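You operate a simulated robot arm through the tools that you are given. There is no shell and no other tool. Be economical: measure what you need, move in short steps, check, and stop when the job is done.

Carry out the task below with a simulated two-armed robot. There is one attempt and no reset: what you move stays moved.

TASK
Fetch the black square tray and set it on the shelf under the grey work bench. Take the middle large beaker and put it in the grey tray on the left half of the grey work bench. Press the blue fan button to switch it on. Put the black cup from the left half of the grey work bench on the green disc. Put the blue jar on the right half of the grey work bench. Stack the three-well mould that says "57" from the bare side of the blue-marked table on top of the three-well mould labelled "92". Put the small yellow pad on the grey sheet on the left half of the grey work bench. Any order will do. Set down upright: black cup, blue jar.

It is judged by the outcome, as a careful person would: the job done as asked, and still so three seconds after it is handed in. It fails if anything else is knocked over, pushed out of place, dropped, spilled or broken. Flat cloth is picked up by pressing the open fingertips on it (5 to 10 N) and closing them slowly along it; thin cloth reads only 2 to 8 mm in the jaws.

THE ROBOT
Two 7-joint arms with two-finger parallel grippers on one trunk, on a base that drives. Base frame: it is fixed to the floor where the robot stands at the start and does not move with it; the origin is under the middle of the robot, x ahead of it, y to its left, z up; the surface under the hand at the start is at about z = 0.85. Readings come in m, degrees, newtons and seconds.
The left shoulder is at the start at [0.07, 0.13, 1.162], the right one opposite. With the tool pointing down near the work surface each hand reaches from about 0.22 to 0.52 m from the robot's upright axis, wherever it stands, measured 20 degrees to its own side. Places, roughly: black cup (5x5x5 cm) [0.9, 0.4, 0.9]; black square tray (8x8x3 cm) [0.5, 0.2, 0.9]; blue fan button [0.8, 0.1, 0.9]; blue jar [1, 0.5, 1]; green disc (6x6x1 cm) [2.7, -0.7, 0.8]; grey sheet (15x21x1 cm) [0.4, 0.8, 0.9]; grey tray (26x30x5 cm) [0.5, 0.4, 0.9]; middle large beaker [0.25, 0, 0.75]; right half of the grey work bench [0.8, 1.6, 0.8]; shelf under the grey work bench [0.7, 1, 0.2]; small yellow pad (5x8x4 cm) [0.6, 0.9, 0.9]; three-well mould [-1.75, 1.25, 0.75]. Payload 1.57 kg a hand.
The tool frame of a hand sits at the grasp point between the pads (the TCP): z along the fingers, y along the line on which they close. The tips reach 0.03 m beyond it. Largest opening 0.08 m; finger width 0.017, thickness 0.012; the body of the gripper, 0.04 by 0.082 m, starts 0.08 m behind the TCP.
Orientation is that of the tool frame in the base frame, as [roll, pitch, yaw] about the fixed x, y, z axes, in that order (R = Rz(yaw) Ry(pitch) Rx(roll)). With the fingers straight down and closing along the base's y, the tool's x points along the base's -x, its y along +y and its z along -z.

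THE INTERFACE
- The arms move only by the tool move_arm. It takes "left_increments", "right_increments" or both (then of equal length, played together; a hand with none holds still); each is text: rows parted by semicolons, each of 7 numbers parted by spaces: the shift along the tool's x, y, z in m, then the turn, a rotation vector about the tool's x, y, z in degrees, then the gripper command, from -1 (shut) to 1 (fully open), values between in proportion. In form: tx ty tz ax ay az grip; .... A call has 1 to 8 rows; each row is the pose to reach, as a shift and turn from the pose commanded when the call began, along the tool's axes at that moment. Each row takes 0.2 s and may step no farther than 0.05 m and 8.6 degrees from the row before; otherwise, or with a gripper value out of range, the whole call is refused. A pose out of reach is approached as far as the arm can. The call stops where the force on the tool passes 40 N (or 10 N more than at its start, if that is more) or the arm is blocked; 0.2 s more then pass. The fingers move at their own pace (about 0.108 m/s each) and stop on an object; they squeeze with about 27 N. The grip force told is the motor's: it shows also when the fingers shut on nothing. Time passes only in rows, and 0.2 s behind the last, so rows that repeat a pose let the fingers close. It gives the time, the measured TCP pose, the force on the tool (base axes), the opening and the grip force at its end, in the units of the frame above (readings bear some noise), with the torque about the TCP (base axes, N m) and any sound that the robot's microphone picked up.
- Cameras (640 x 400 px; columns grow to the right, rows downward): "scene" is now at [0.1275, 0.0309, 1.3837]; the picture's right is [0.37, -0.93, 0.00], its down [-0.59, -0.24, -0.77] and it looks along [0.72, 0.29, -0.63] (base axes); focal length 260 px, centre (320, 200). "left" rides on the left gripper at [0.072, 0.007, -0.122] in its tool frame; the picture's right is [-0.09, 1.00, 0.00], its down [-0.84, -0.08, -0.54] and it looks along [-0.54, -0.05, 0.84] (tool axes); focal length 238 px, centre (320, 200). "right" rides on the right gripper at [0.072, -0.007, -0.122] in its tool frame; the picture's right is [0.09, 1.00, 0.00], its down [-0.84, 0.08, -0.54] and it looks along [-0.54, 0.05, 0.84] (tool axes); focal length 238 px, centre (320, 200). There is no depth. A picture from a camera that has moved, and an enlarged one, comes with that camera's place and axes in the base frame and with its lens.
- camera(camera): a new picture of that camera. It takes no simulated time.
- lift_body(by): slides the trunk up (or, below 0, down) by that many m; the arms and the scene camera ride with it, the base frame stays. It gives what a move gives, with no picture.
- roll_base(legs): drives the robot by 1 to 6 legs, each [ahead, left, turn to the left] in m, m and degrees, along the robot's own axes; the way and the turn of a leg run together, so that a leg with both is an arc; at most 1.5 m and 180 degrees a leg. The arms and the cameras ride along, it lands a little off, and it stops where it bumps. It gives what a move gives.
- aim_head(pan, tilt): turns the head with the scene camera to pan (to the left, within 86 degrees either way) and tilt (down, from -29 to 69), counted from straight ahead of the robot. It gives what a move gives.
- inspect(camera, box): a new picture of the part [left, top, right, bottom] of that camera's present view, enlarged. It takes no simulated time.
- hand_in(): hands the job in; it is judged then, once.

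Go step by step. Nothing tells you exact positions but the pictures and the camera data: compare them with the known pose of the tool, close in by small moves and look again before you grip or let go. The budget is 196 turns and 176 pictures, counting those below and the enlarged ones. Unless the task says otherwise, let go and move clear before handing in, and close with one line.

The tools are called after "Request:" as a command line: name --argument value ..., lists and objects as JSON in quotes. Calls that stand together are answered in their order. move_arm: Moves the arms, as the interface text tells. Its arguments: {"type":"object","properties":{"left_increments":{"type":"string"},"right_increments":{"type":"string"}},"required":[]} The other tools are called the same way: lift_body (by) slides the trunk up or down; roll_base (legs) drives the base; aim_head (pan, tilt) turns the head that bears the scene camera; camera (camera) takes a picture; inspect (camera, box) takes an enlarged picture of a part of a camera's view; hand_in () hands the job in.

At the start:

```text
time_s: 0.0
left_tcp_pos: [0.3068, 0.2698, 1.2137]
left_tool_rot: [180.0, 0.1, -179.9]
left_contact_force: [0.0, -0.1, -0.2]
left_ft_torque: [0.02, 0.02, 0.0]
left_opening: 0.08
left_gripper_force: 0.0
right_tcp_pos: [0.2772, 0.0149, 1.1427]
right_tool_rot: [-180.0, 0.0, 180.0]
right_contact_force: [0.3, 0.3, -0.5]
right_ft_torque: [0.0, 0.01, 0.0]
right_opening: 0.08
right_gripper_force: 0.0
trunk travel left (down, up): [-0.8, 0.14]
robot x, y, heading: [0.0023, -0.0018, -0.2]
head pan, tilt: [22.0, 39.2]
```

scene: 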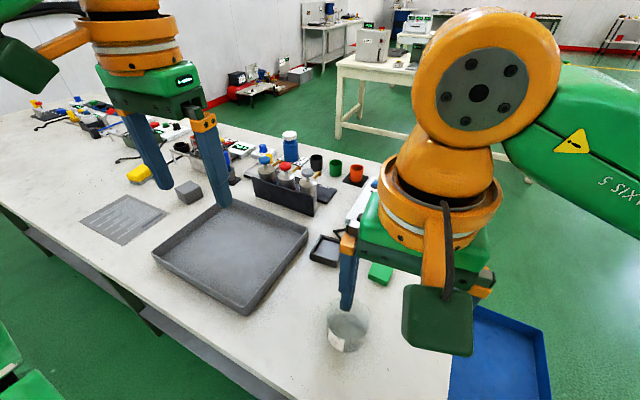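
right: 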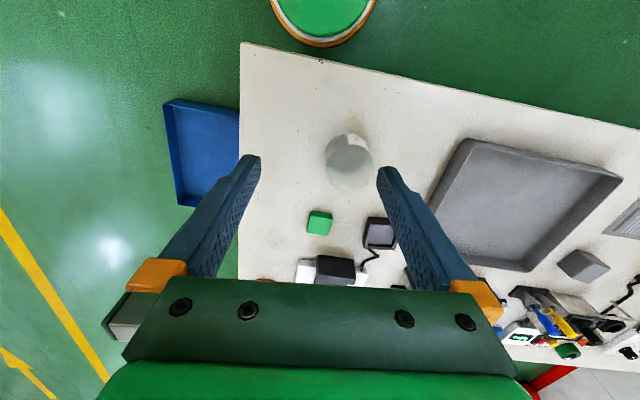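
left: 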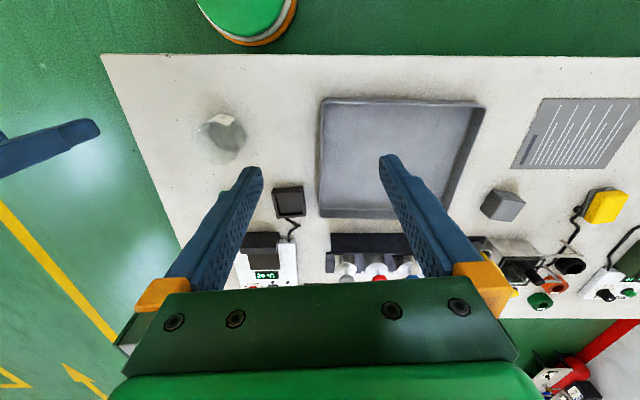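

I see the bench ahead with a glass beaker, a large grey tray and the small black tray. I'll look around before moving anything.

Request:
inspect --camera "scene" --box '[220, 110, 420, 235]'

Request:
inspect --camera "scene" --box '[20, 80, 260, 230]'

Request:
inspect --camera "left" --box '[200, 180, 420, 318]'

Request:
aim_head --pan -30 --tilt 25

```text
3.20 times, centred on (320, 172) of scene
camera zoom: at [0.1275, 0.0309, 1.3837], right [0.37, -0.93, 0.0], down [-0.59, -0.24, -0.77], along [0.72, 0.29, -0.63], focal length 830 px, centre (320, 288)
```

zoom: 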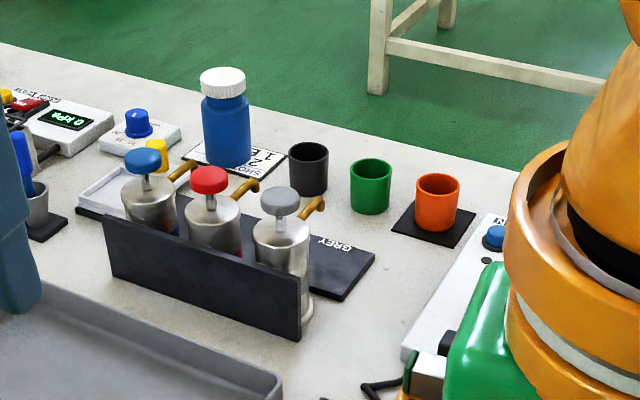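

```text
2.67 times, centred on (140, 155) of scene
camera zoom: at [0.1275, 0.0309, 1.3837], right [0.37, -0.93, 0.0], down [-0.59, -0.24, -0.77], along [0.72, 0.29, -0.63], focal length 692 px, centre (800, 320)
```

zoom: 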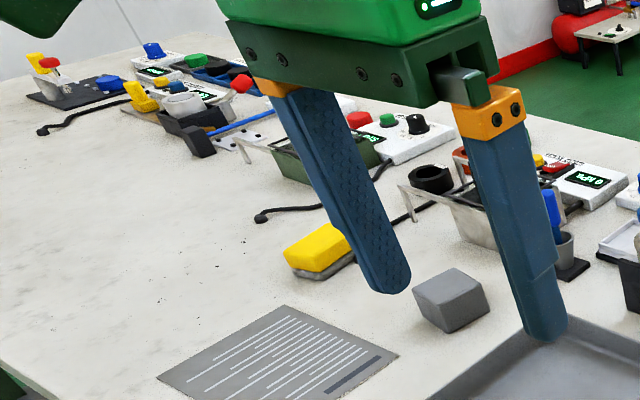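

```text
2.90 times, centred on (310, 249) of left
camera zoom: at [0.2339, 0.277, 1.3351], right [0.09, 1.0, 0.0], down [0.84, -0.08, 0.54], along [0.54, -0.05, -0.84], focal length 691 px, centre (349, 58)
```

zoom: 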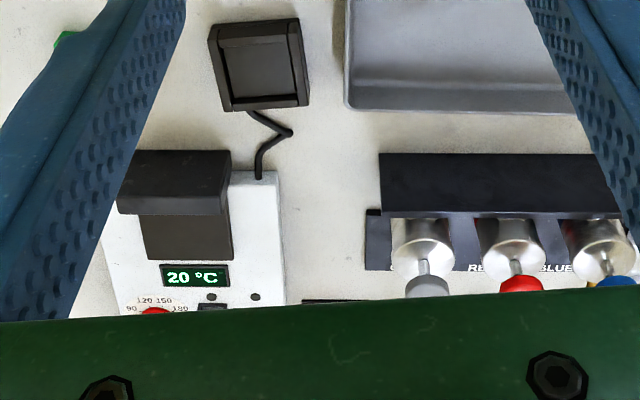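

```text
time_s: 1.2
left_tcp_pos: [0.3059, 0.2707, 1.2139]
left_tool_rot: [-180.0, 0.0, -179.9]
left_contact_force: [0.2, 0.1, 0.2]
left_ft_torque: [0.02, 0.01, -0.04]
left_opening: 0.0801
left_gripper_force: 0.0
right_tcp_pos: [0.2773, 0.0145, 1.1421]
right_tool_rot: [180.0, 0.0, 180.0]
right_contact_force: [0.2, -0.6, -0.1]
right_ft_torque: [-0.01, 0.02, 0.01]
right_opening: 0.0802
right_gripper_force: 0.0
trunk travel left (down, up): [-0.8, 0.14]
robot x, y, heading: [0.005, 0.0004, 0.0]
head pan, tilt: [-30.0, 25.0]
```

The black tray seems to be the dark square near [0.55, 0.19]. Next I look over at the other tables.

Request:
camera --camera "scene"

Request:
camera --camera "right"

Request:
aim_head --pan 80 --tilt 25

Request:
camera --camera "scene"

```text
169 pictures are left
camera scene: at [0.128, -0.0471, 1.4059], right [-0.5, -0.87, 0.0], down [-0.37, 0.21, -0.91], along [0.79, -0.45, -0.42], focal length 260 px, centre (320, 200)
```

scene: 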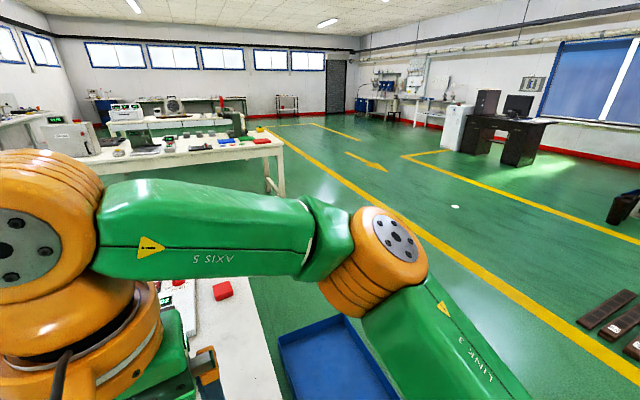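

```text
168 pictures are left
camera right: at [0.2049, 0.0073, 1.2659], right [-0.09, 1.0, 0.0], down [0.84, 0.08, 0.54], along [0.54, 0.05, -0.84], focal length 238 px, centre (320, 200)
```

right: 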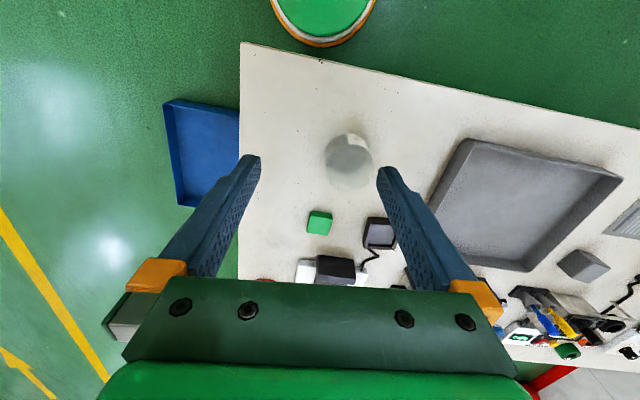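

```text
time_s: 3.1
left_tcp_pos: [0.3059, 0.2699, 1.2141]
left_tool_rot: [179.9, 0.0, -179.9]
left_contact_force: [0.1, 1.0, -0.5]
left_ft_torque: [0.02, -0.01, 0.01]
left_opening: 0.0796
left_gripper_force: 0.1
right_tcp_pos: [0.2773, 0.0144, 1.1426]
right_tool_rot: [180.0, 0.0, -180.0]
right_contact_force: [-0.4, 0.4, -0.4]
right_ft_torque: [-0.02, -0.01, -0.03]
right_opening: 0.0798
right_gripper_force: 0.1
trunk travel left (down, up): [-0.8, 0.14]
robot x, y, heading: [-0.0016, -0.0034, 0.2]
head pan, tilt: [80.0, 25.0]
```

```text
167 pictures are left
camera scene: at [0.0643, 0.0896, 1.4059], right [0.98, -0.17, 0.0], down [-0.07, -0.42, -0.91], along [0.16, 0.89, -0.42], focal length 260 px, centre (320, 200)
```

scene: 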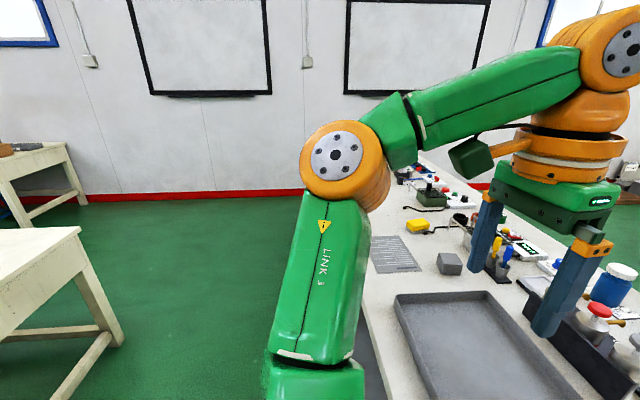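

The bench runs to my left. I'll look at the near right end, the far right and the low left from other head angles.

Request:
aim_head --pan 0 --tilt 50

Request:
camera --camera "scene"

Request:
inspect --camera "right" --box '[230, 100, 430, 290]'

Request:
inspect --camera "left" --box '[180, 80, 340, 220]'

```text
time_s: 4.6
left_tcp_pos: [0.3045, 0.2705, 1.2129]
left_tool_rot: [-180.0, 0.0, -179.8]
left_contact_force: [0.1, -0.4, -1.0]
left_ft_torque: [-0.01, 0.03, -0.01]
left_opening: 0.0801
left_gripper_force: 0.1
right_tcp_pos: [0.2791, 0.0155, 1.1417]
right_tool_rot: [179.9, 0.0, 180.0]
right_contact_force: [0.9, 0.1, -0.3]
right_ft_torque: [0.03, 0.0, 0.02]
right_opening: 0.0799
right_gripper_force: 0.0
trunk travel left (down, up): [-0.8, 0.14]
robot x, y, heading: [-0.0024, 0.0015, -0.1]
head pan, tilt: [0.0, 50.0]
```

```text
166 pictures are left
camera scene: at [0.1252, -0.0011, 1.3684], right [0.0, -1.0, 0.0], down [-0.77, 0.0, -0.64], along [0.64, 0.0, -0.77], focal length 260 px, centre (320, 200)
```

scene: 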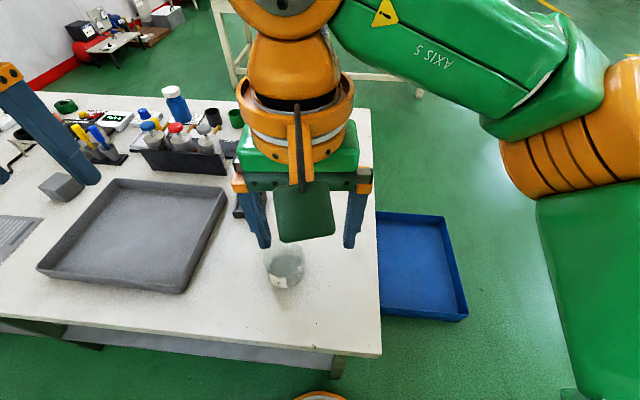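

```text
2.11 times, centred on (330, 195) of right
camera zoom: at [0.2049, 0.0073, 1.2659], right [-0.09, 1.0, 0.0], down [0.84, 0.08, 0.54], along [0.54, 0.05, -0.84], focal length 502 px, centre (299, 210)
```

zoom: 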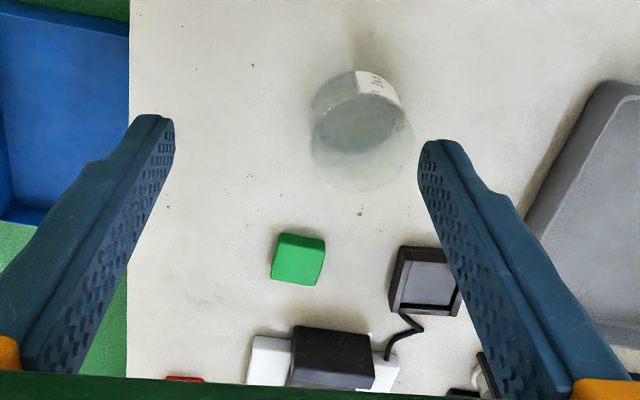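

```text
2.86 times, centred on (260, 150) of left
camera zoom: at [0.234, 0.277, 1.3351], right [0.09, 1.0, 0.0], down [0.84, -0.08, 0.54], along [0.54, -0.05, -0.84], focal length 681 px, centre (491, 343)
```

zoom: 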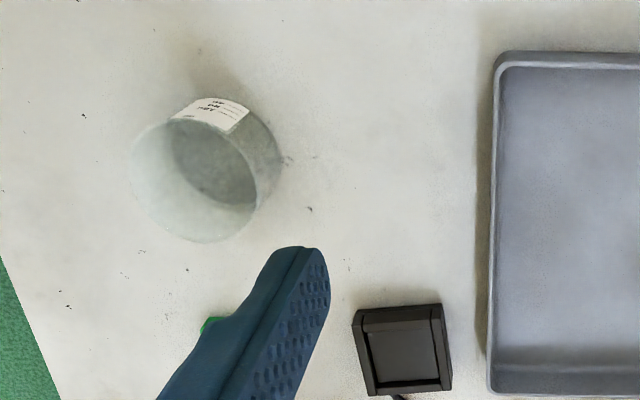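

The beaker (about 8 cm wide, 6 cm tall) is near [0.365, 0.07]. Before touching it I'll back off and turn around to survey the tables behind, checking for other beakers.

Request:
roll_base --legs '[[-0.35, 0, 0], [0, 0, 120]]'

Request:
aim_head --pan 0 --tilt 20

Request:
camera --camera "scene"

Request:
aim_head --pan 70 --tilt 20

Request:
camera --camera "scene"

```text
time_s: 11.8
left_tcp_pos: [-0.7287, 0.143, 1.2134]
left_tool_rot: [179.9, 0.0, -61.5]
left_contact_force: [0.6, -0.4, 0.5]
left_ft_torque: [-0.02, -0.04, 0.0]
left_opening: 0.0802
left_gripper_force: 0.0
right_tcp_pos: [-0.4911, 0.2395, 1.143]
right_tool_rot: [180.0, 0.0, -61.6]
right_contact_force: [-0.3, 0.3, -0.5]
right_ft_torque: [0.0, -0.01, -0.02]
right_opening: 0.08
right_gripper_force: 0.1
trunk travel left (down, up): [-0.8, 0.14]
robot x, y, heading: [-0.3469, 0.0013, 118.7]
head pan, tilt: [0.0, 50.0]
```

```text
time_s: 12.8
left_tcp_pos: [-0.7285, 0.143, 1.2135]
left_tool_rot: [-179.9, 0.2, -61.3]
left_contact_force: [0.3, 0.2, 0.4]
left_ft_torque: [-0.02, -0.02, -0.03]
left_opening: 0.0802
left_gripper_force: 0.1
right_tcp_pos: [-0.4912, 0.2393, 1.1426]
right_tool_rot: [180.0, 0.0, -61.5]
right_contact_force: [-0.3, -0.1, 0.3]
right_ft_torque: [0.04, 0.02, 0.01]
right_opening: 0.0798
right_gripper_force: 0.1
trunk travel left (down, up): [-0.8, 0.14]
robot x, y, heading: [-0.3441, -0.0001, 118.5]
head pan, tilt: [0.0, 20.0]
```

```text
163 pictures are left
camera scene: at [-0.4164, 0.1266, 1.4139], right [0.88, 0.48, 0.0], down [0.16, -0.3, -0.94], along [-0.45, 0.83, -0.34], focal length 260 px, centre (320, 200)
```

scene: 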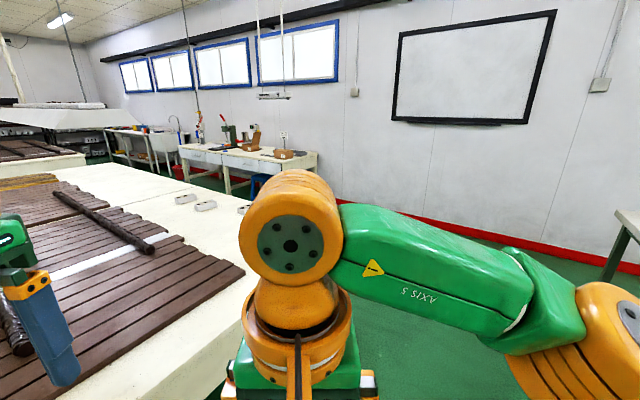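

```text
time_s: 14.2
left_tcp_pos: [-0.7297, 0.1429, 1.2134]
left_tool_rot: [180.0, 0.0, -61.5]
left_contact_force: [-0.1, -0.3, 0.4]
left_ft_torque: [-0.02, 0.0, -0.02]
left_opening: 0.0801
left_gripper_force: 0.1
right_tcp_pos: [-0.4902, 0.238, 1.1423]
right_tool_rot: [180.0, -0.1, -61.5]
right_contact_force: [0.6, -0.5, -0.1]
right_ft_torque: [-0.02, -0.02, -0.02]
right_opening: 0.0799
right_gripper_force: 0.0
trunk travel left (down, up): [-0.8, 0.14]
robot x, y, heading: [-0.3449, 0.0009, 118.7]
head pan, tilt: [70.0, 20.0]
```

```text
162 pictures are left
camera scene: at [-0.4643, 0.0313, 1.414], right [-0.15, 0.99, 0.0], down [0.34, 0.05, -0.94], along [-0.93, -0.14, -0.34], focal length 260 px, centre (320, 200)
```

scene: 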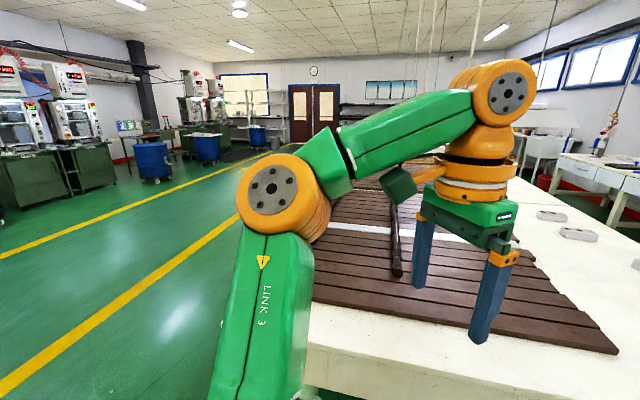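

The large table with brown slats has small grey moulds on its bare side near [-1.6…-2.0, 1.2]. I'll go round the table's end to stand on that side and look.

Request:
roll_base --legs '[[0, 0, -28.7], [1.0, -0.07, 0], [0.95, 0, 0], [0, 0, 90]]'

Request:
aim_head --pan 30 --tilt 30

Request:
camera --camera "scene"

```text
time_s: 29.2
left_tcp_pos: [-0.546, 1.6721, 1.2134]
left_tool_rot: [180.0, -0.1, 0.3]
left_contact_force: [0.0, -0.8, -0.1]
left_ft_torque: [0.01, 0.01, 0.03]
left_opening: 0.08
left_gripper_force: 0.0
right_tcp_pos: [-0.5194, 1.9279, 1.1429]
right_tool_rot: [179.9, 0.0, 0.3]
right_contact_force: [1.3, -0.5, 0.0]
right_ft_torque: [0.02, 0.01, 0.0]
right_opening: 0.0803
right_gripper_force: 0.0
trunk travel left (down, up): [-0.8, 0.14]
robot x, y, heading: [-0.2394, 1.9451, -179.8]
head pan, tilt: [70.0, 20.0]
```

```text
time_s: 30.3
left_tcp_pos: [-0.5457, 1.6718, 1.2144]
left_tool_rot: [-180.0, 0.2, 0.3]
left_contact_force: [-0.6, -0.9, 1.2]
left_ft_torque: [0.0, 0.03, -0.02]
left_opening: 0.0799
left_gripper_force: 0.0
right_tcp_pos: [-0.5185, 1.9269, 1.1414]
right_tool_rot: [179.9, 0.0, 0.3]
right_contact_force: [0.2, -0.3, -0.2]
right_ft_torque: [-0.01, 0.02, -0.02]
right_opening: 0.08
right_gripper_force: 0.0
trunk travel left (down, up): [-0.8, 0.14]
robot x, y, heading: [-0.2362, 1.9463, -179.8]
head pan, tilt: [30.0, 30.0]
```

```text
161 pictures are left
camera scene: at [-0.3711, 1.8958, 1.3979], right [-0.5, 0.86, 0.0], down [0.43, 0.25, -0.87], along [-0.75, -0.44, -0.5], focal length 260 px, centre (320, 200)
```

scene: 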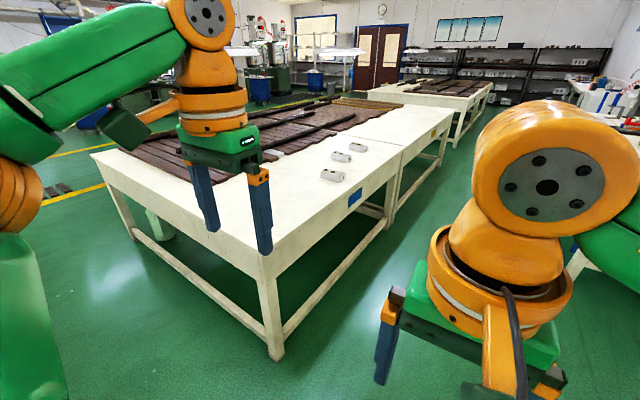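

Three moulds sit on the bare strip of the blue-marked table, around [-1.54,1.29], [-1.8,1.2] and [-2.06,1.2]. I zoom for the labels.

Request:
inspect --camera "scene" --box '[300, 130, 400, 193]'

Request:
roll_base --legs '[[1.3, 0, 0], [0.2, 0, 82]]'

Request:
aim_head --pan 0 --tilt 50

Request:
camera --camera "scene"

```text
6.35 times, centred on (350, 162) of scene
camera zoom: at [-0.3711, 1.8958, 1.3979], right [-0.5, 0.86, 0.0], down [0.43, 0.25, -0.87], along [-0.75, -0.44, -0.5], focal length 1647 px, centre (130, 444)
```

zoom: 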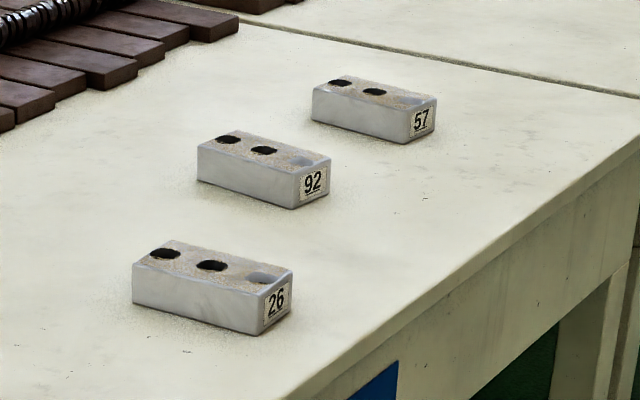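

```text
time_s: 40.3
left_tcp_pos: [-1.437, 1.4783, 1.213]
left_tool_rot: [180.0, 0.1, 83.0]
left_contact_force: [0.8, -0.2, -0.1]
left_ft_torque: [0.0, -0.03, 0.04]
left_opening: 0.0799
left_gripper_force: 0.1
right_tcp_pos: [-1.6864, 1.5375, 1.1431]
right_tool_rot: [179.9, 0.0, 82.9]
right_contact_force: [0.4, 0.3, 0.3]
right_ft_torque: [0.03, -0.01, 0.0]
right_opening: 0.0799
right_gripper_force: 0.0
trunk travel left (down, up): [-0.8, 0.14]
robot x, y, heading: [-1.6643, 1.8103, -97.2]
head pan, tilt: [30.0, 30.0]
```

```text
time_s: 41.3
left_tcp_pos: [-1.4368, 1.4762, 1.2137]
left_tool_rot: [180.0, 0.0, 83.0]
left_contact_force: [-0.6, -0.1, 0.1]
left_ft_torque: [0.0, 0.04, -0.02]
left_opening: 0.0802
left_gripper_force: 0.0
right_tcp_pos: [-1.6872, 1.537, 1.1431]
right_tool_rot: [-180.0, 0.0, 82.9]
right_contact_force: [-0.3, 0.4, 0.3]
right_ft_torque: [-0.05, 0.0, 0.02]
right_opening: 0.0801
right_gripper_force: 0.0
trunk travel left (down, up): [-0.8, 0.14]
robot x, y, heading: [-1.668, 1.8126, -97.0]
head pan, tilt: [0.0, 50.0]
```

```text
159 pictures are left
camera scene: at [-1.6842, 1.6864, 1.3684], right [-0.99, 0.12, 0.0], down [0.09, 0.76, -0.64], along [-0.08, -0.64, -0.77], focal length 260 px, centre (320, 200)
```

scene: 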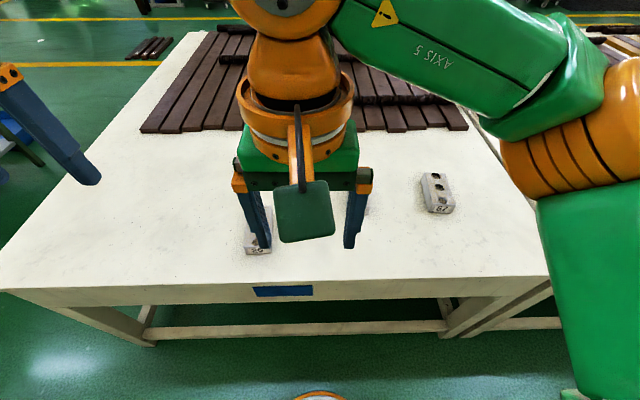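

The order is 26 (left), 92 (middle, hidden by my hand), 57 (right). I move a bit nearer and to the right, and lift the right hand's view over them.

Request:
roll_base --legs '[[0.0, 0.22, 0], [0.12, -0.42, 0]]'

Request:
camera --camera "right"

Request:
camera --camera "scene"

```text
time_s: 45.2
left_tcp_pos: [-1.6476, 1.3854, 1.2129]
left_tool_rot: [-179.9, 0.2, 82.5]
left_contact_force: [-0.1, 0.7, -0.2]
left_ft_torque: [-0.03, 0.0, 0.03]
left_opening: 0.08
left_gripper_force: 0.1
right_tcp_pos: [-1.8981, 1.4478, 1.1425]
right_tool_rot: [-179.9, 0.0, 82.5]
right_contact_force: [0.2, -0.1, 1.0]
right_ft_torque: [0.0, 0.0, -0.01]
right_opening: 0.08
right_gripper_force: 0.0
trunk travel left (down, up): [-0.8, 0.14]
robot x, y, heading: [-1.8785, 1.7251, -97.9]
head pan, tilt: [0.0, 50.0]
```

```text
158 pictures are left
camera right: at [-1.8953, 1.5186, 1.266], right [1.0, -0.04, 0.0], down [-0.03, -0.84, 0.54], along [-0.02, -0.54, -0.84], focal length 238 px, centre (320, 200)
```

right: 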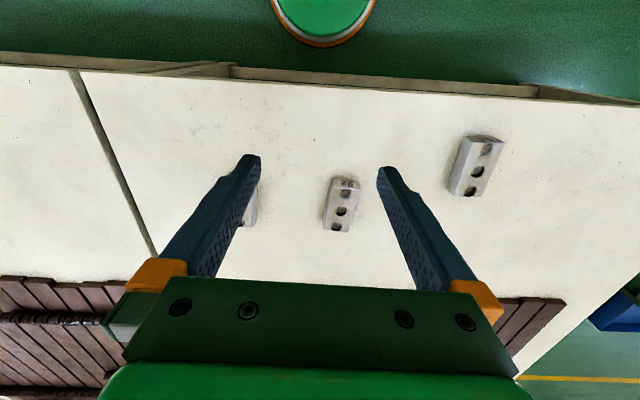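

```text
157 pictures are left
camera scene: at [-1.8942, 1.5966, 1.3684], right [-0.99, 0.13, 0.0], down [0.1, 0.76, -0.64], along [-0.08, -0.64, -0.77], focal length 260 px, centre (320, 200)
```

scene: 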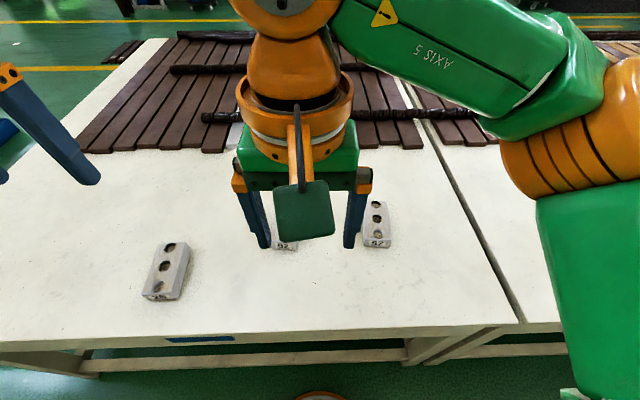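

I see 57 at about [-2.07,1.27] and 92 at about [-1.87,1.25], with the table top near z≈0.84. I move the right hand above 57.

Request:
move_arm --right_increments "-0.025 -0.018 0.01 0 0 0 1; -0.05 -0.036 0.02 0 0 0 1; -0.075 -0.054 0.03 0 0 0 1; -0.1 -0.072 0.045 0 0 0 1; -0.125 -0.09 0.06 0 0 0 1; -0.15 -0.108 0.075 0 0 0 1; -0.175 -0.126 0.09 0 0 0 1; -0.2 -0.143 0.1 0 0 0 1"

Request:
camera --camera "right"

Request:
camera --camera "scene"

```text
time_s: 47.0
left_tcp_pos: [-1.6497, 1.3845, 1.2137]
left_tool_rot: [-179.9, 0.1, 82.6]
left_contact_force: [0.6, -0.5, -0.4]
left_ft_torque: [-0.02, 0.03, 0.02]
left_opening: 0.0803
left_gripper_force: 0.1
right_tcp_pos: [-2.0675, 1.2669, 1.0451]
right_tool_rot: [-179.9, 0.0, 82.6]
right_contact_force: [0.1, -0.9, -0.7]
right_ft_torque: [0.0, -0.01, 0.03]
right_opening: 0.0799
right_gripper_force: 0.1
trunk travel left (down, up): [-0.8, 0.14]
robot x, y, heading: [-1.8787, 1.7255, -97.7]
head pan, tilt: [0.0, 50.0]
```

```text
156 pictures are left
camera right: at [-2.0651, 1.3377, 1.1676], right [1.0, -0.04, 0.0], down [-0.03, -0.84, 0.54], along [-0.02, -0.54, -0.84], focal length 238 px, centre (320, 200)
```

right: 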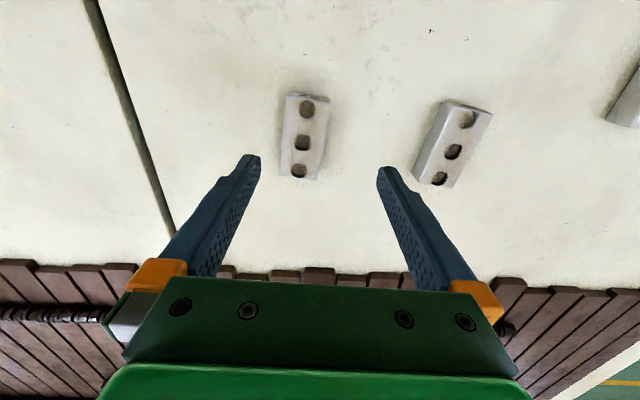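

```text
155 pictures are left
camera scene: at [-1.8957, 1.5952, 1.3683], right [-0.99, 0.13, 0.0], down [0.1, 0.76, -0.64], along [-0.08, -0.64, -0.77], focal length 260 px, centre (320, 200)
```

scene: 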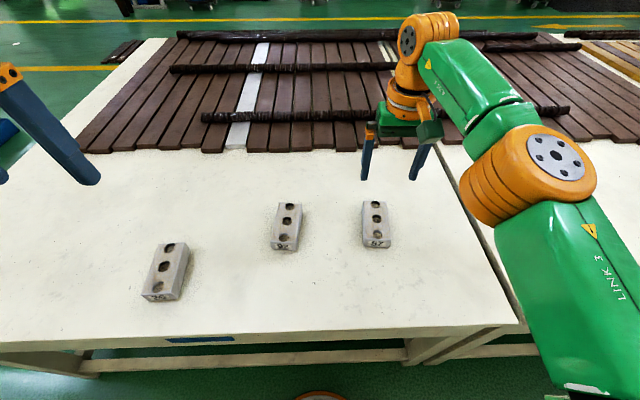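

Triangulated: 57's top is at about [-2.098,1.212,0.79], with its long axis near heading 78°. I come down to z≈0.9 above it and check.

Request:
move_arm --right_increments "-0.015 -0.006 0.03 0 0 1 1; -0.03 -0.012 0.06 0 0 2 1; -0.045 -0.018 0.09 0 0 3 1; -0.058 -0.022 0.12 0 0 4.5 1; -0.058 -0.022 0.145 0 0 4.5 1"

Request:
camera --camera "right"

Request:
inspect --camera "scene" --box '[230, 120, 490, 283]'

```text
time_s: 48.2
left_tcp_pos: [-1.6503, 1.385, 1.2144]
left_tool_rot: [180.0, -0.1, 82.6]
left_contact_force: [-0.2, -0.5, -0.1]
left_ft_torque: [0.02, 0.0, 0.01]
left_opening: 0.0804
left_gripper_force: 0.0
right_tcp_pos: [-2.1004, 1.2584, 0.9248]
right_tool_rot: [-180.0, 0.0, 77.9]
right_contact_force: [0.0, -0.6, -0.5]
right_ft_torque: [-0.02, -0.01, -0.01]
right_opening: 0.0799
right_gripper_force: 0.0
right hand out of reach, approached as far as the arm can: row 1, 2, 3, 4, 5
trunk travel left (down, up): [-0.8, 0.14]
robot x, y, heading: [-1.8783, 1.7223, -97.3]
head pan, tilt: [0.0, 50.0]
```

```text
154 pictures are left
camera right: at [-2.0938, 1.3296, 1.0473], right [0.99, -0.12, 0.0], down [-0.1, -0.83, 0.54], along [-0.06, -0.54, -0.84], focal length 238 px, centre (320, 200)
```

right: 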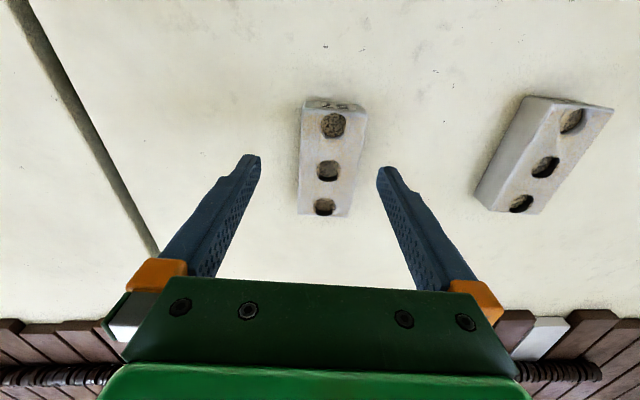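

```text
2.45 times, centred on (360, 202) of scene
camera zoom: at [-1.8972, 1.5962, 1.3684], right [-0.99, 0.13, 0.0], down [0.1, 0.76, -0.64], along [-0.08, -0.64, -0.77], focal length 637 px, centre (222, 196)
```

zoom: 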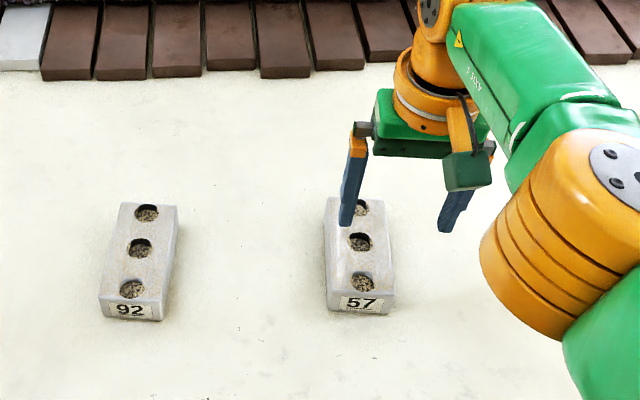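

Reach is short here, so I lower the trunk by 0.1 m and roll nearer and to the right.

Request:
roll_base --legs '[[0.08, -0.05, 0]]'

Request:
lift_body --by -0.06

Request:
camera --camera "right"

```text
time_s: 49.3
left_tcp_pos: [-1.707, 1.316, 1.2147]
left_tool_rot: [-180.0, 0.2, 82.6]
left_contact_force: [0.3, 0.2, 0.3]
left_ft_torque: [0.0, 0.03, 0.01]
left_opening: 0.0802
left_gripper_force: 0.1
right_tcp_pos: [-2.1576, 1.1891, 0.9271]
right_tool_rot: [-179.9, 0.2, 78.0]
right_contact_force: [1.2, 0.8, 0.0]
right_ft_torque: [-0.03, -0.03, -0.02]
right_opening: 0.0801
right_gripper_force: 0.0
trunk travel left (down, up): [-0.8, 0.14]
robot x, y, heading: [-1.9367, 1.6531, -97.4]
head pan, tilt: [0.0, 50.0]
```

```text
time_s: 50.3
left_tcp_pos: [-1.7099, 1.3145, 1.1537]
left_tool_rot: [179.9, 0.1, 82.6]
left_contact_force: [-0.3, 0.2, 0.2]
left_ft_torque: [-0.03, 0.04, 0.03]
left_opening: 0.08
left_gripper_force: 0.1
right_tcp_pos: [-2.1607, 1.187, 0.8652]
right_tool_rot: [180.0, 0.0, 78.0]
right_contact_force: [0.4, 0.3, 0.1]
right_ft_torque: [0.01, -0.02, 0.01]
right_opening: 0.0801
right_gripper_force: 0.2
trunk travel left (down, up): [-0.74, 0.2]
robot x, y, heading: [-1.9359, 1.653, -97.6]
head pan, tilt: [0.0, 50.0]
```

```text
152 pictures are left
camera right: at [-2.1525, 1.2584, 0.988], right [0.99, -0.12, 0.0], down [-0.1, -0.83, 0.54], along [-0.06, -0.54, -0.84], focal length 238 px, centre (320, 200)
```

right: 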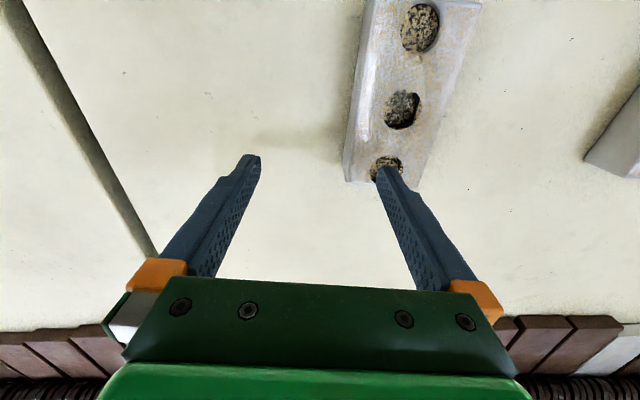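

57's centre is at [-2.094,1.208]; I slide over it.

Request:
move_arm --right_increments "0.017 0.03 0 0 0 0 1; 0.034 0.06 0 0 0 0 1; 0.034 0.06 0 0 0 0 1"

Request:
camera --camera "right"

Request:
inspect --camera "scene" --box '[230, 120, 490, 283]'

```text
time_s: 51.1
left_tcp_pos: [-1.7101, 1.3144, 1.1552]
left_tool_rot: [180.0, -0.1, 82.4]
left_contact_force: [0.1, -0.4, -0.6]
left_ft_torque: [0.03, -0.01, -0.02]
left_opening: 0.08
left_gripper_force: 0.1
right_tcp_pos: [-2.101, 1.1875, 0.8621]
right_tool_rot: [-180.0, 0.0, 78.0]
right_contact_force: [0.6, 0.0, 0.7]
right_ft_torque: [0.01, 0.01, 0.03]
right_opening: 0.08
right_gripper_force: 0.0
right hand out of reach, approached as far as the arm can: row 1, 2, 3
trunk travel left (down, up): [-0.74, 0.2]
robot x, y, heading: [-1.9369, 1.651, -97.7]
head pan, tilt: [0.0, 50.0]
```

```text
151 pictures are left
camera right: at [-2.0935, 1.2586, 0.9857], right [0.99, -0.12, 0.0], down [-0.1, -0.84, 0.54], along [-0.06, -0.54, -0.84], focal length 238 px, centre (320, 200)
```

right: 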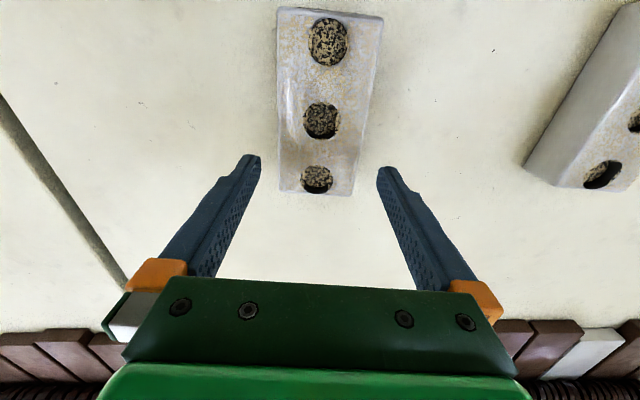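

```text
2.45 times, centred on (360, 202) of scene
camera zoom: at [-1.9561, 1.5248, 1.3084], right [-0.99, 0.13, 0.0], down [0.1, 0.76, -0.64], along [-0.08, -0.64, -0.77], focal length 637 px, centre (222, 196)
```

zoom: 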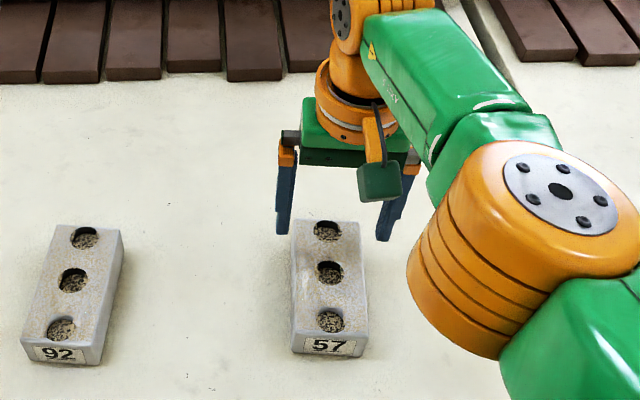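

Nearly over it; a 2 cm shift back along the mould, then down to grasp height.

Request:
move_arm --right_increments "0.02 0.003 0 0 0 0 1; 0.02 0.003 0.03 0 0 0 1; 0.02 0.003 0.05 0 0 0 1; 0.02 0.003 0.05 0 0 0 1"

Request:
camera --camera "right"

```text
time_s: 52.1
left_tcp_pos: [-1.7103, 1.3131, 1.153]
left_tool_rot: [180.0, 0.2, 82.6]
left_contact_force: [-0.5, -0.1, 0.4]
left_ft_torque: [0.03, -0.03, -0.02]
left_opening: 0.0801
left_gripper_force: 0.2
right_tcp_pos: [-2.0972, 1.2088, 0.8141]
right_tool_rot: [-180.0, -0.1, 77.9]
right_contact_force: [0.0, 0.3, -0.2]
right_ft_torque: [-0.02, 0.0, -0.01]
right_opening: 0.08
right_gripper_force: 0.1
right hand out of reach, approached as far as the arm can: row 1
trunk travel left (down, up): [-0.74, 0.2]
robot x, y, heading: [-1.9375, 1.6496, -97.4]
head pan, tilt: [0.0, 50.0]
```

```text
149 pictures are left
camera right: at [-2.0887, 1.2791, 0.9371], right [0.99, -0.12, 0.0], down [-0.1, -0.83, 0.54], along [-0.06, -0.54, -0.84], focal length 238 px, centre (320, 200)
```

right: 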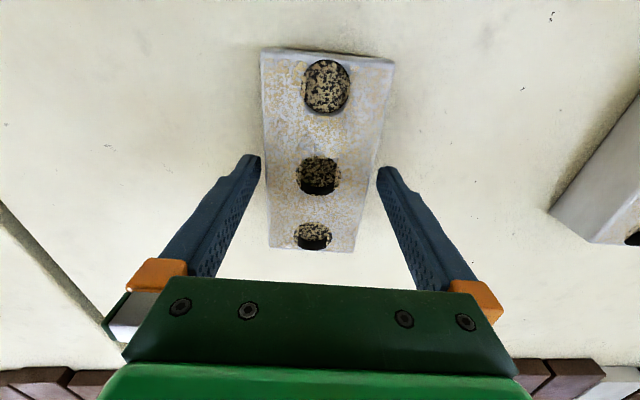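

The fingers straddle 57; I lower 2.2 cm more and close.

Request:
move_arm --right_increments "0 0 0.012 0 0 0 1; 0 0 0.022 0 0 0 1; 0 0 0.022 0 0 0 0.3; 0 0 0.022 0 0 0 -0.4; 0 0 0.022 0 0 0 -1; 0 0 0.022 0 0 0 -1"

Request:
camera --camera "right"

```text
time_s: 53.5
left_tcp_pos: [-1.7079, 1.3182, 1.1556]
left_tool_rot: [-179.8, 0.3, 82.5]
left_contact_force: [0.1, 0.2, 0.1]
left_ft_torque: [-0.01, -0.03, 0.04]
left_opening: 0.08
left_gripper_force: 0.0
right_tcp_pos: [-2.0948, 1.2094, 0.7954]
right_tool_rot: [-180.0, 0.4, 78.0]
right_contact_force: [-2.8, -7.4, 30.8]
right_ft_torque: [0.25, -0.08, 0.71]
right_opening: 0.0659
right_gripper_force: 26.9
trunk travel left (down, up): [-0.74, 0.2]
robot x, y, heading: [-1.9389, 1.6539, -97.2]
head pan, tilt: [0.0, 50.0]
```

```text
148 pictures are left
camera right: at [-2.0866, 1.2812, 0.9177], right [0.99, -0.12, 0.0], down [-0.1, -0.83, 0.55], along [-0.06, -0.54, -0.84], focal length 238 px, centre (320, 200)
```

right: 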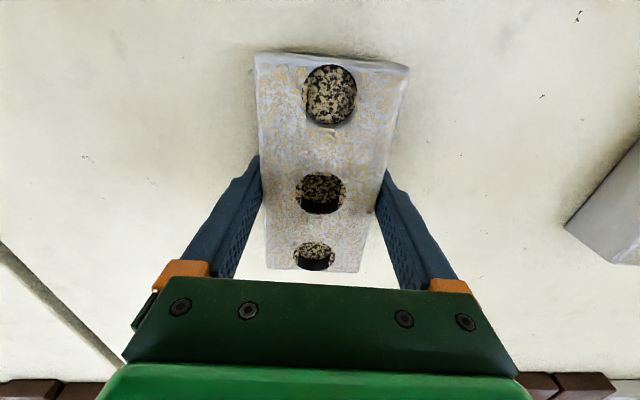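

Gripped (66 mm), tips touching the table at z≈0.765. I lift it straight up.

Request:
move_arm --right_increments "0 0 -0.02 0 0 0 -1; 0 0 -0.045 0 0 0 -1; 0 0 -0.07 0 0 0 -1; 0 0 -0.095 0 0 0 -1; 0 0 -0.115 0 0 0 -1"

Request:
camera --camera "scene"

Request:
camera --camera "right"

```text
time_s: 54.7
left_tcp_pos: [-1.7098, 1.3127, 1.1541]
left_tool_rot: [179.9, 0.0, 82.5]
left_contact_force: [-0.1, -0.7, -0.1]
left_ft_torque: [-0.01, 0.0, 0.0]
left_opening: 0.0802
left_gripper_force: 0.0
right_tcp_pos: [-2.0969, 1.2073, 0.9084]
right_tool_rot: [180.0, -0.1, 78.0]
right_contact_force: [0.5, -0.5, -5.3]
right_ft_torque: [-0.06, -0.01, 0.01]
right_opening: 0.066
right_gripper_force: 26.5
trunk travel left (down, up): [-0.74, 0.2]
robot x, y, heading: [-1.9352, 1.6531, -97.3]
head pan, tilt: [0.0, 50.0]
```

```text
147 pictures are left
camera scene: at [-1.9559, 1.5241, 1.3083], right [-0.99, 0.13, 0.0], down [0.1, 0.76, -0.64], along [-0.08, -0.64, -0.77], focal length 260 px, centre (320, 200)
```

scene: 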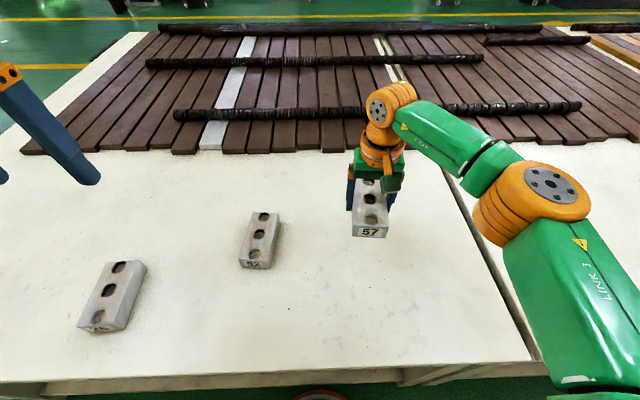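

```text
146 pictures are left
camera right: at [-2.0878, 1.2783, 1.0306], right [0.99, -0.12, 0.0], down [-0.1, -0.84, 0.54], along [-0.06, -0.54, -0.84], focal length 238 px, centre (320, 200)
```

right: 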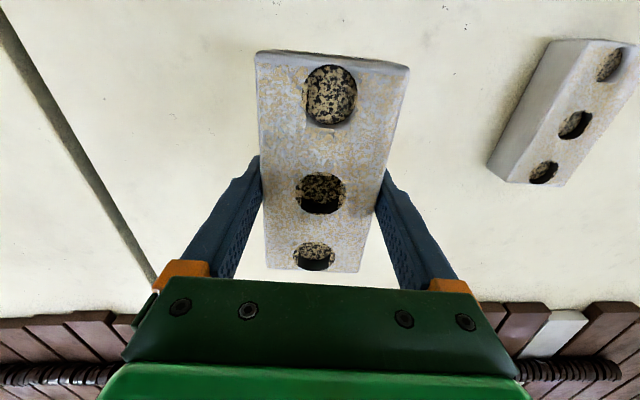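

57 is held level. 92's centre is at about [-1.864,1.191] with the same heading; I shift the base left to bring 57 over it.

Request:
roll_base --legs '[[0, 0.22, 0]]'

Request:
camera --camera "right"

Request:
inspect --camera "scene" --box '[240, 100, 480, 250]'

```text
time_s: 56.4
left_tcp_pos: [-1.4891, 1.2832, 1.1543]
left_tool_rot: [179.8, 0.0, 82.6]
left_contact_force: [-0.2, -0.8, 0.1]
left_ft_torque: [0.02, 0.0, 0.02]
left_opening: 0.0798
left_gripper_force: 0.0
right_tcp_pos: [-1.8737, 1.1766, 0.9081]
right_tool_rot: [180.0, 0.0, 78.1]
right_contact_force: [0.4, 0.9, -6.3]
right_ft_torque: [-0.05, -0.01, 0.01]
right_opening: 0.0658
right_gripper_force: 26.8
trunk travel left (down, up): [-0.74, 0.2]
robot x, y, heading: [-1.7105, 1.6246, -97.4]
head pan, tilt: [0.0, 50.0]
```

```text
145 pictures are left
camera right: at [-1.8664, 1.2483, 1.0298], right [0.99, -0.12, 0.0], down [-0.1, -0.84, 0.54], along [-0.06, -0.54, -0.84], focal length 238 px, centre (320, 200)
```

right: 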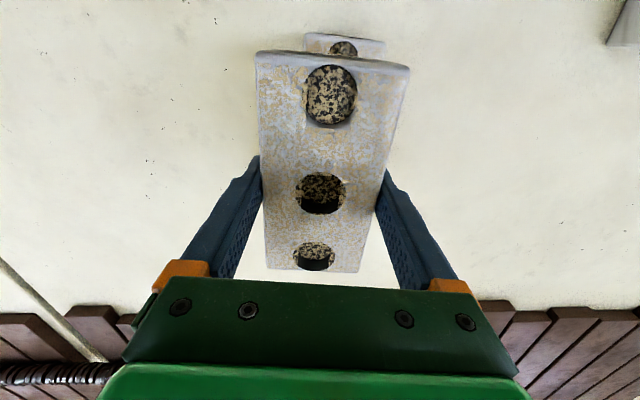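

```text
2.67 times, centred on (360, 175) of scene
camera zoom: at [-1.7355, 1.4943, 1.3082], right [-0.99, 0.13, 0.0], down [0.1, 0.76, -0.64], along [-0.08, -0.64, -0.77], focal length 692 px, centre (213, 267)
```

zoom: 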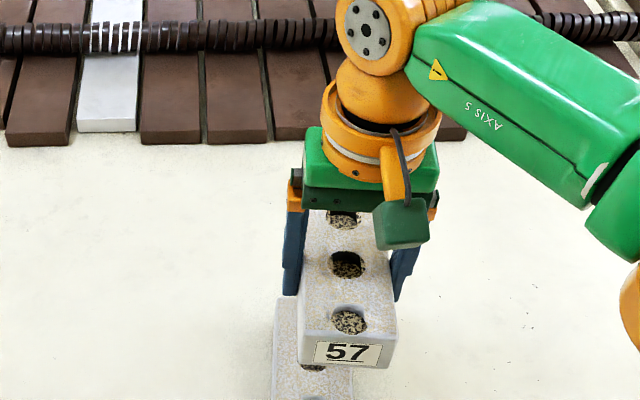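

I shift about 1 cm to line up and lower to just above 92.

Request:
move_arm --right_increments "0.011 0.008 0 0 0 0 -1; 0.011 0.008 0.025 0 0 0 -1; 0.011 0.008 0.048 0 0 0 -1; 0.011 0.008 0.048 0 0 0 -1"

Request:
camera --camera "right"

Request:
inspect --camera "scene" --box '[280, 150, 440, 250]'

```text
time_s: 57.4
left_tcp_pos: [-1.4856, 1.2838, 1.155]
left_tool_rot: [180.0, 0.0, 82.6]
left_contact_force: [-0.5, -0.7, 0.0]
left_ft_torque: [0.01, 0.01, 0.03]
left_opening: 0.08
left_gripper_force: 0.1
right_tcp_pos: [-1.8612, 1.1866, 0.8586]
right_tool_rot: [-180.0, -0.1, 78.0]
right_contact_force: [0.5, -0.4, -5.7]
right_ft_torque: [-0.02, -0.01, 0.01]
right_opening: 0.066
right_gripper_force: 26.8
trunk travel left (down, up): [-0.74, 0.2]
robot x, y, heading: [-1.7142, 1.6229, -97.4]
head pan, tilt: [0.0, 50.0]
```

```text
143 pictures are left
camera right: at [-1.8533, 1.258, 0.9816], right [0.99, -0.12, 0.0], down [-0.1, -0.84, 0.54], along [-0.06, -0.54, -0.84], focal length 238 px, centre (320, 200)
```

right: 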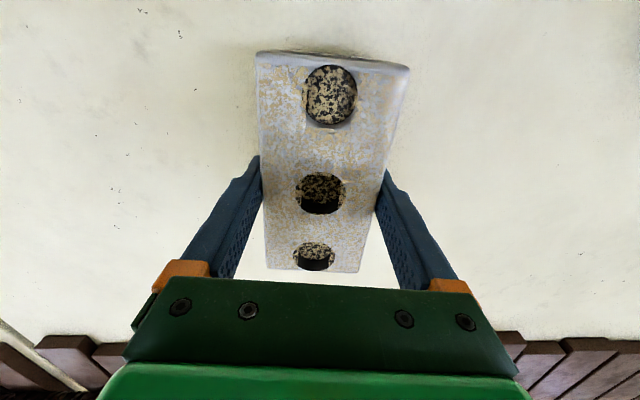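

```text
4.00 times, centred on (360, 200) of scene
camera zoom: at [-1.7332, 1.4945, 1.3083], right [-0.99, 0.13, 0.0], down [0.1, 0.76, -0.64], along [-0.08, -0.64, -0.77], focal length 1038 px, centre (160, 200)
```

zoom: 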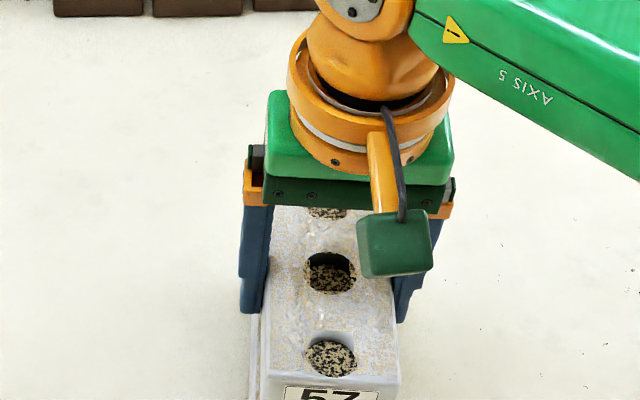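

I look at the front end to compare the two edges.

Request:
inspect --camera "scene" --box '[300, 200, 428, 280]'

Request:
inspect --camera "left" --box '[0, 100, 320, 300]'

```text
5.00 times, centred on (364, 240) of scene
camera zoom: at [-1.7332, 1.4945, 1.3083], right [-0.99, 0.13, 0.0], down [0.1, 0.76, -0.64], along [-0.08, -0.64, -0.77], focal length 1297 px, centre (100, 0)
```

zoom: 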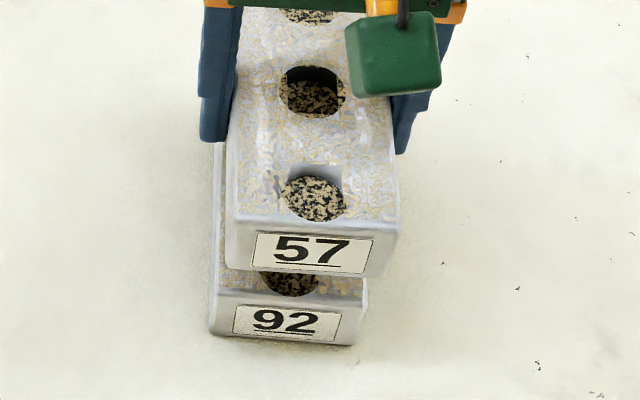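

```text
2.00 times, centred on (160, 200) of left
camera zoom: at [-1.4709, 1.3548, 1.2751], right [0.98, -0.22, 0.0], down [-0.18, -0.82, 0.54], along [-0.12, -0.53, -0.84], focal length 477 px, centre (640, 200)
```

zoom: 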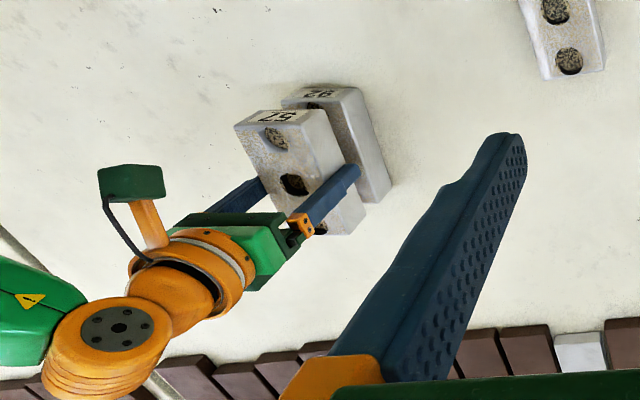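

The two front ends line up within about 3 mm. I lower until it rests.

Request:
move_arm --right_increments "-0.001 0.002 0.008 0 0 0 -1; -0.001 0.002 0.014 0 0 0 -1; -0.001 0.002 0.018 0 0 0 -1; -0.001 0.002 0.018 0 0 0 -1"

Request:
inspect --camera "scene" --box '[300, 200, 428, 280]'

```text
time_s: 58.4
left_tcp_pos: [-1.4852, 1.2828, 1.1534]
left_tool_rot: [-180.0, 0.1, 82.6]
left_contact_force: [0.5, 0.0, 0.0]
left_ft_torque: [0.01, 0.01, -0.02]
left_opening: 0.0801
left_gripper_force: 0.0
right_tcp_pos: [-1.8602, 1.1838, 0.8411]
right_tool_rot: [-180.0, -0.1, 78.1]
right_contact_force: [0.1, -0.5, -5.0]
right_ft_torque: [-0.02, 0.01, -0.03]
right_opening: 0.0659
right_gripper_force: 26.6
trunk travel left (down, up): [-0.74, 0.2]
robot x, y, heading: [-1.715, 1.626, -97.3]
head pan, tilt: [0.0, 50.0]
```

```text
5.00 times, centred on (364, 240) of scene
camera zoom: at [-1.7331, 1.494, 1.3082], right [-0.99, 0.13, 0.0], down [0.1, 0.76, -0.64], along [-0.08, -0.64, -0.77], focal length 1297 px, centre (100, 0)
```

zoom: 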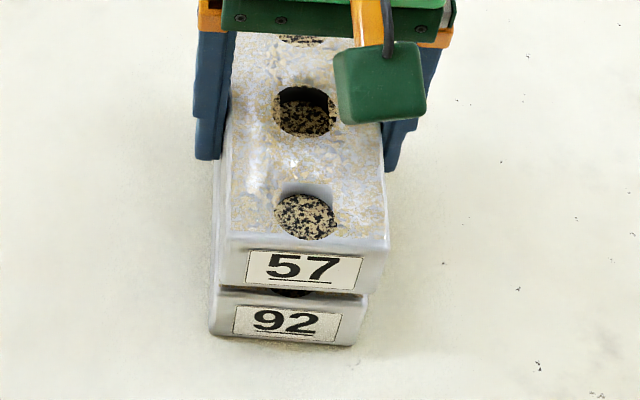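

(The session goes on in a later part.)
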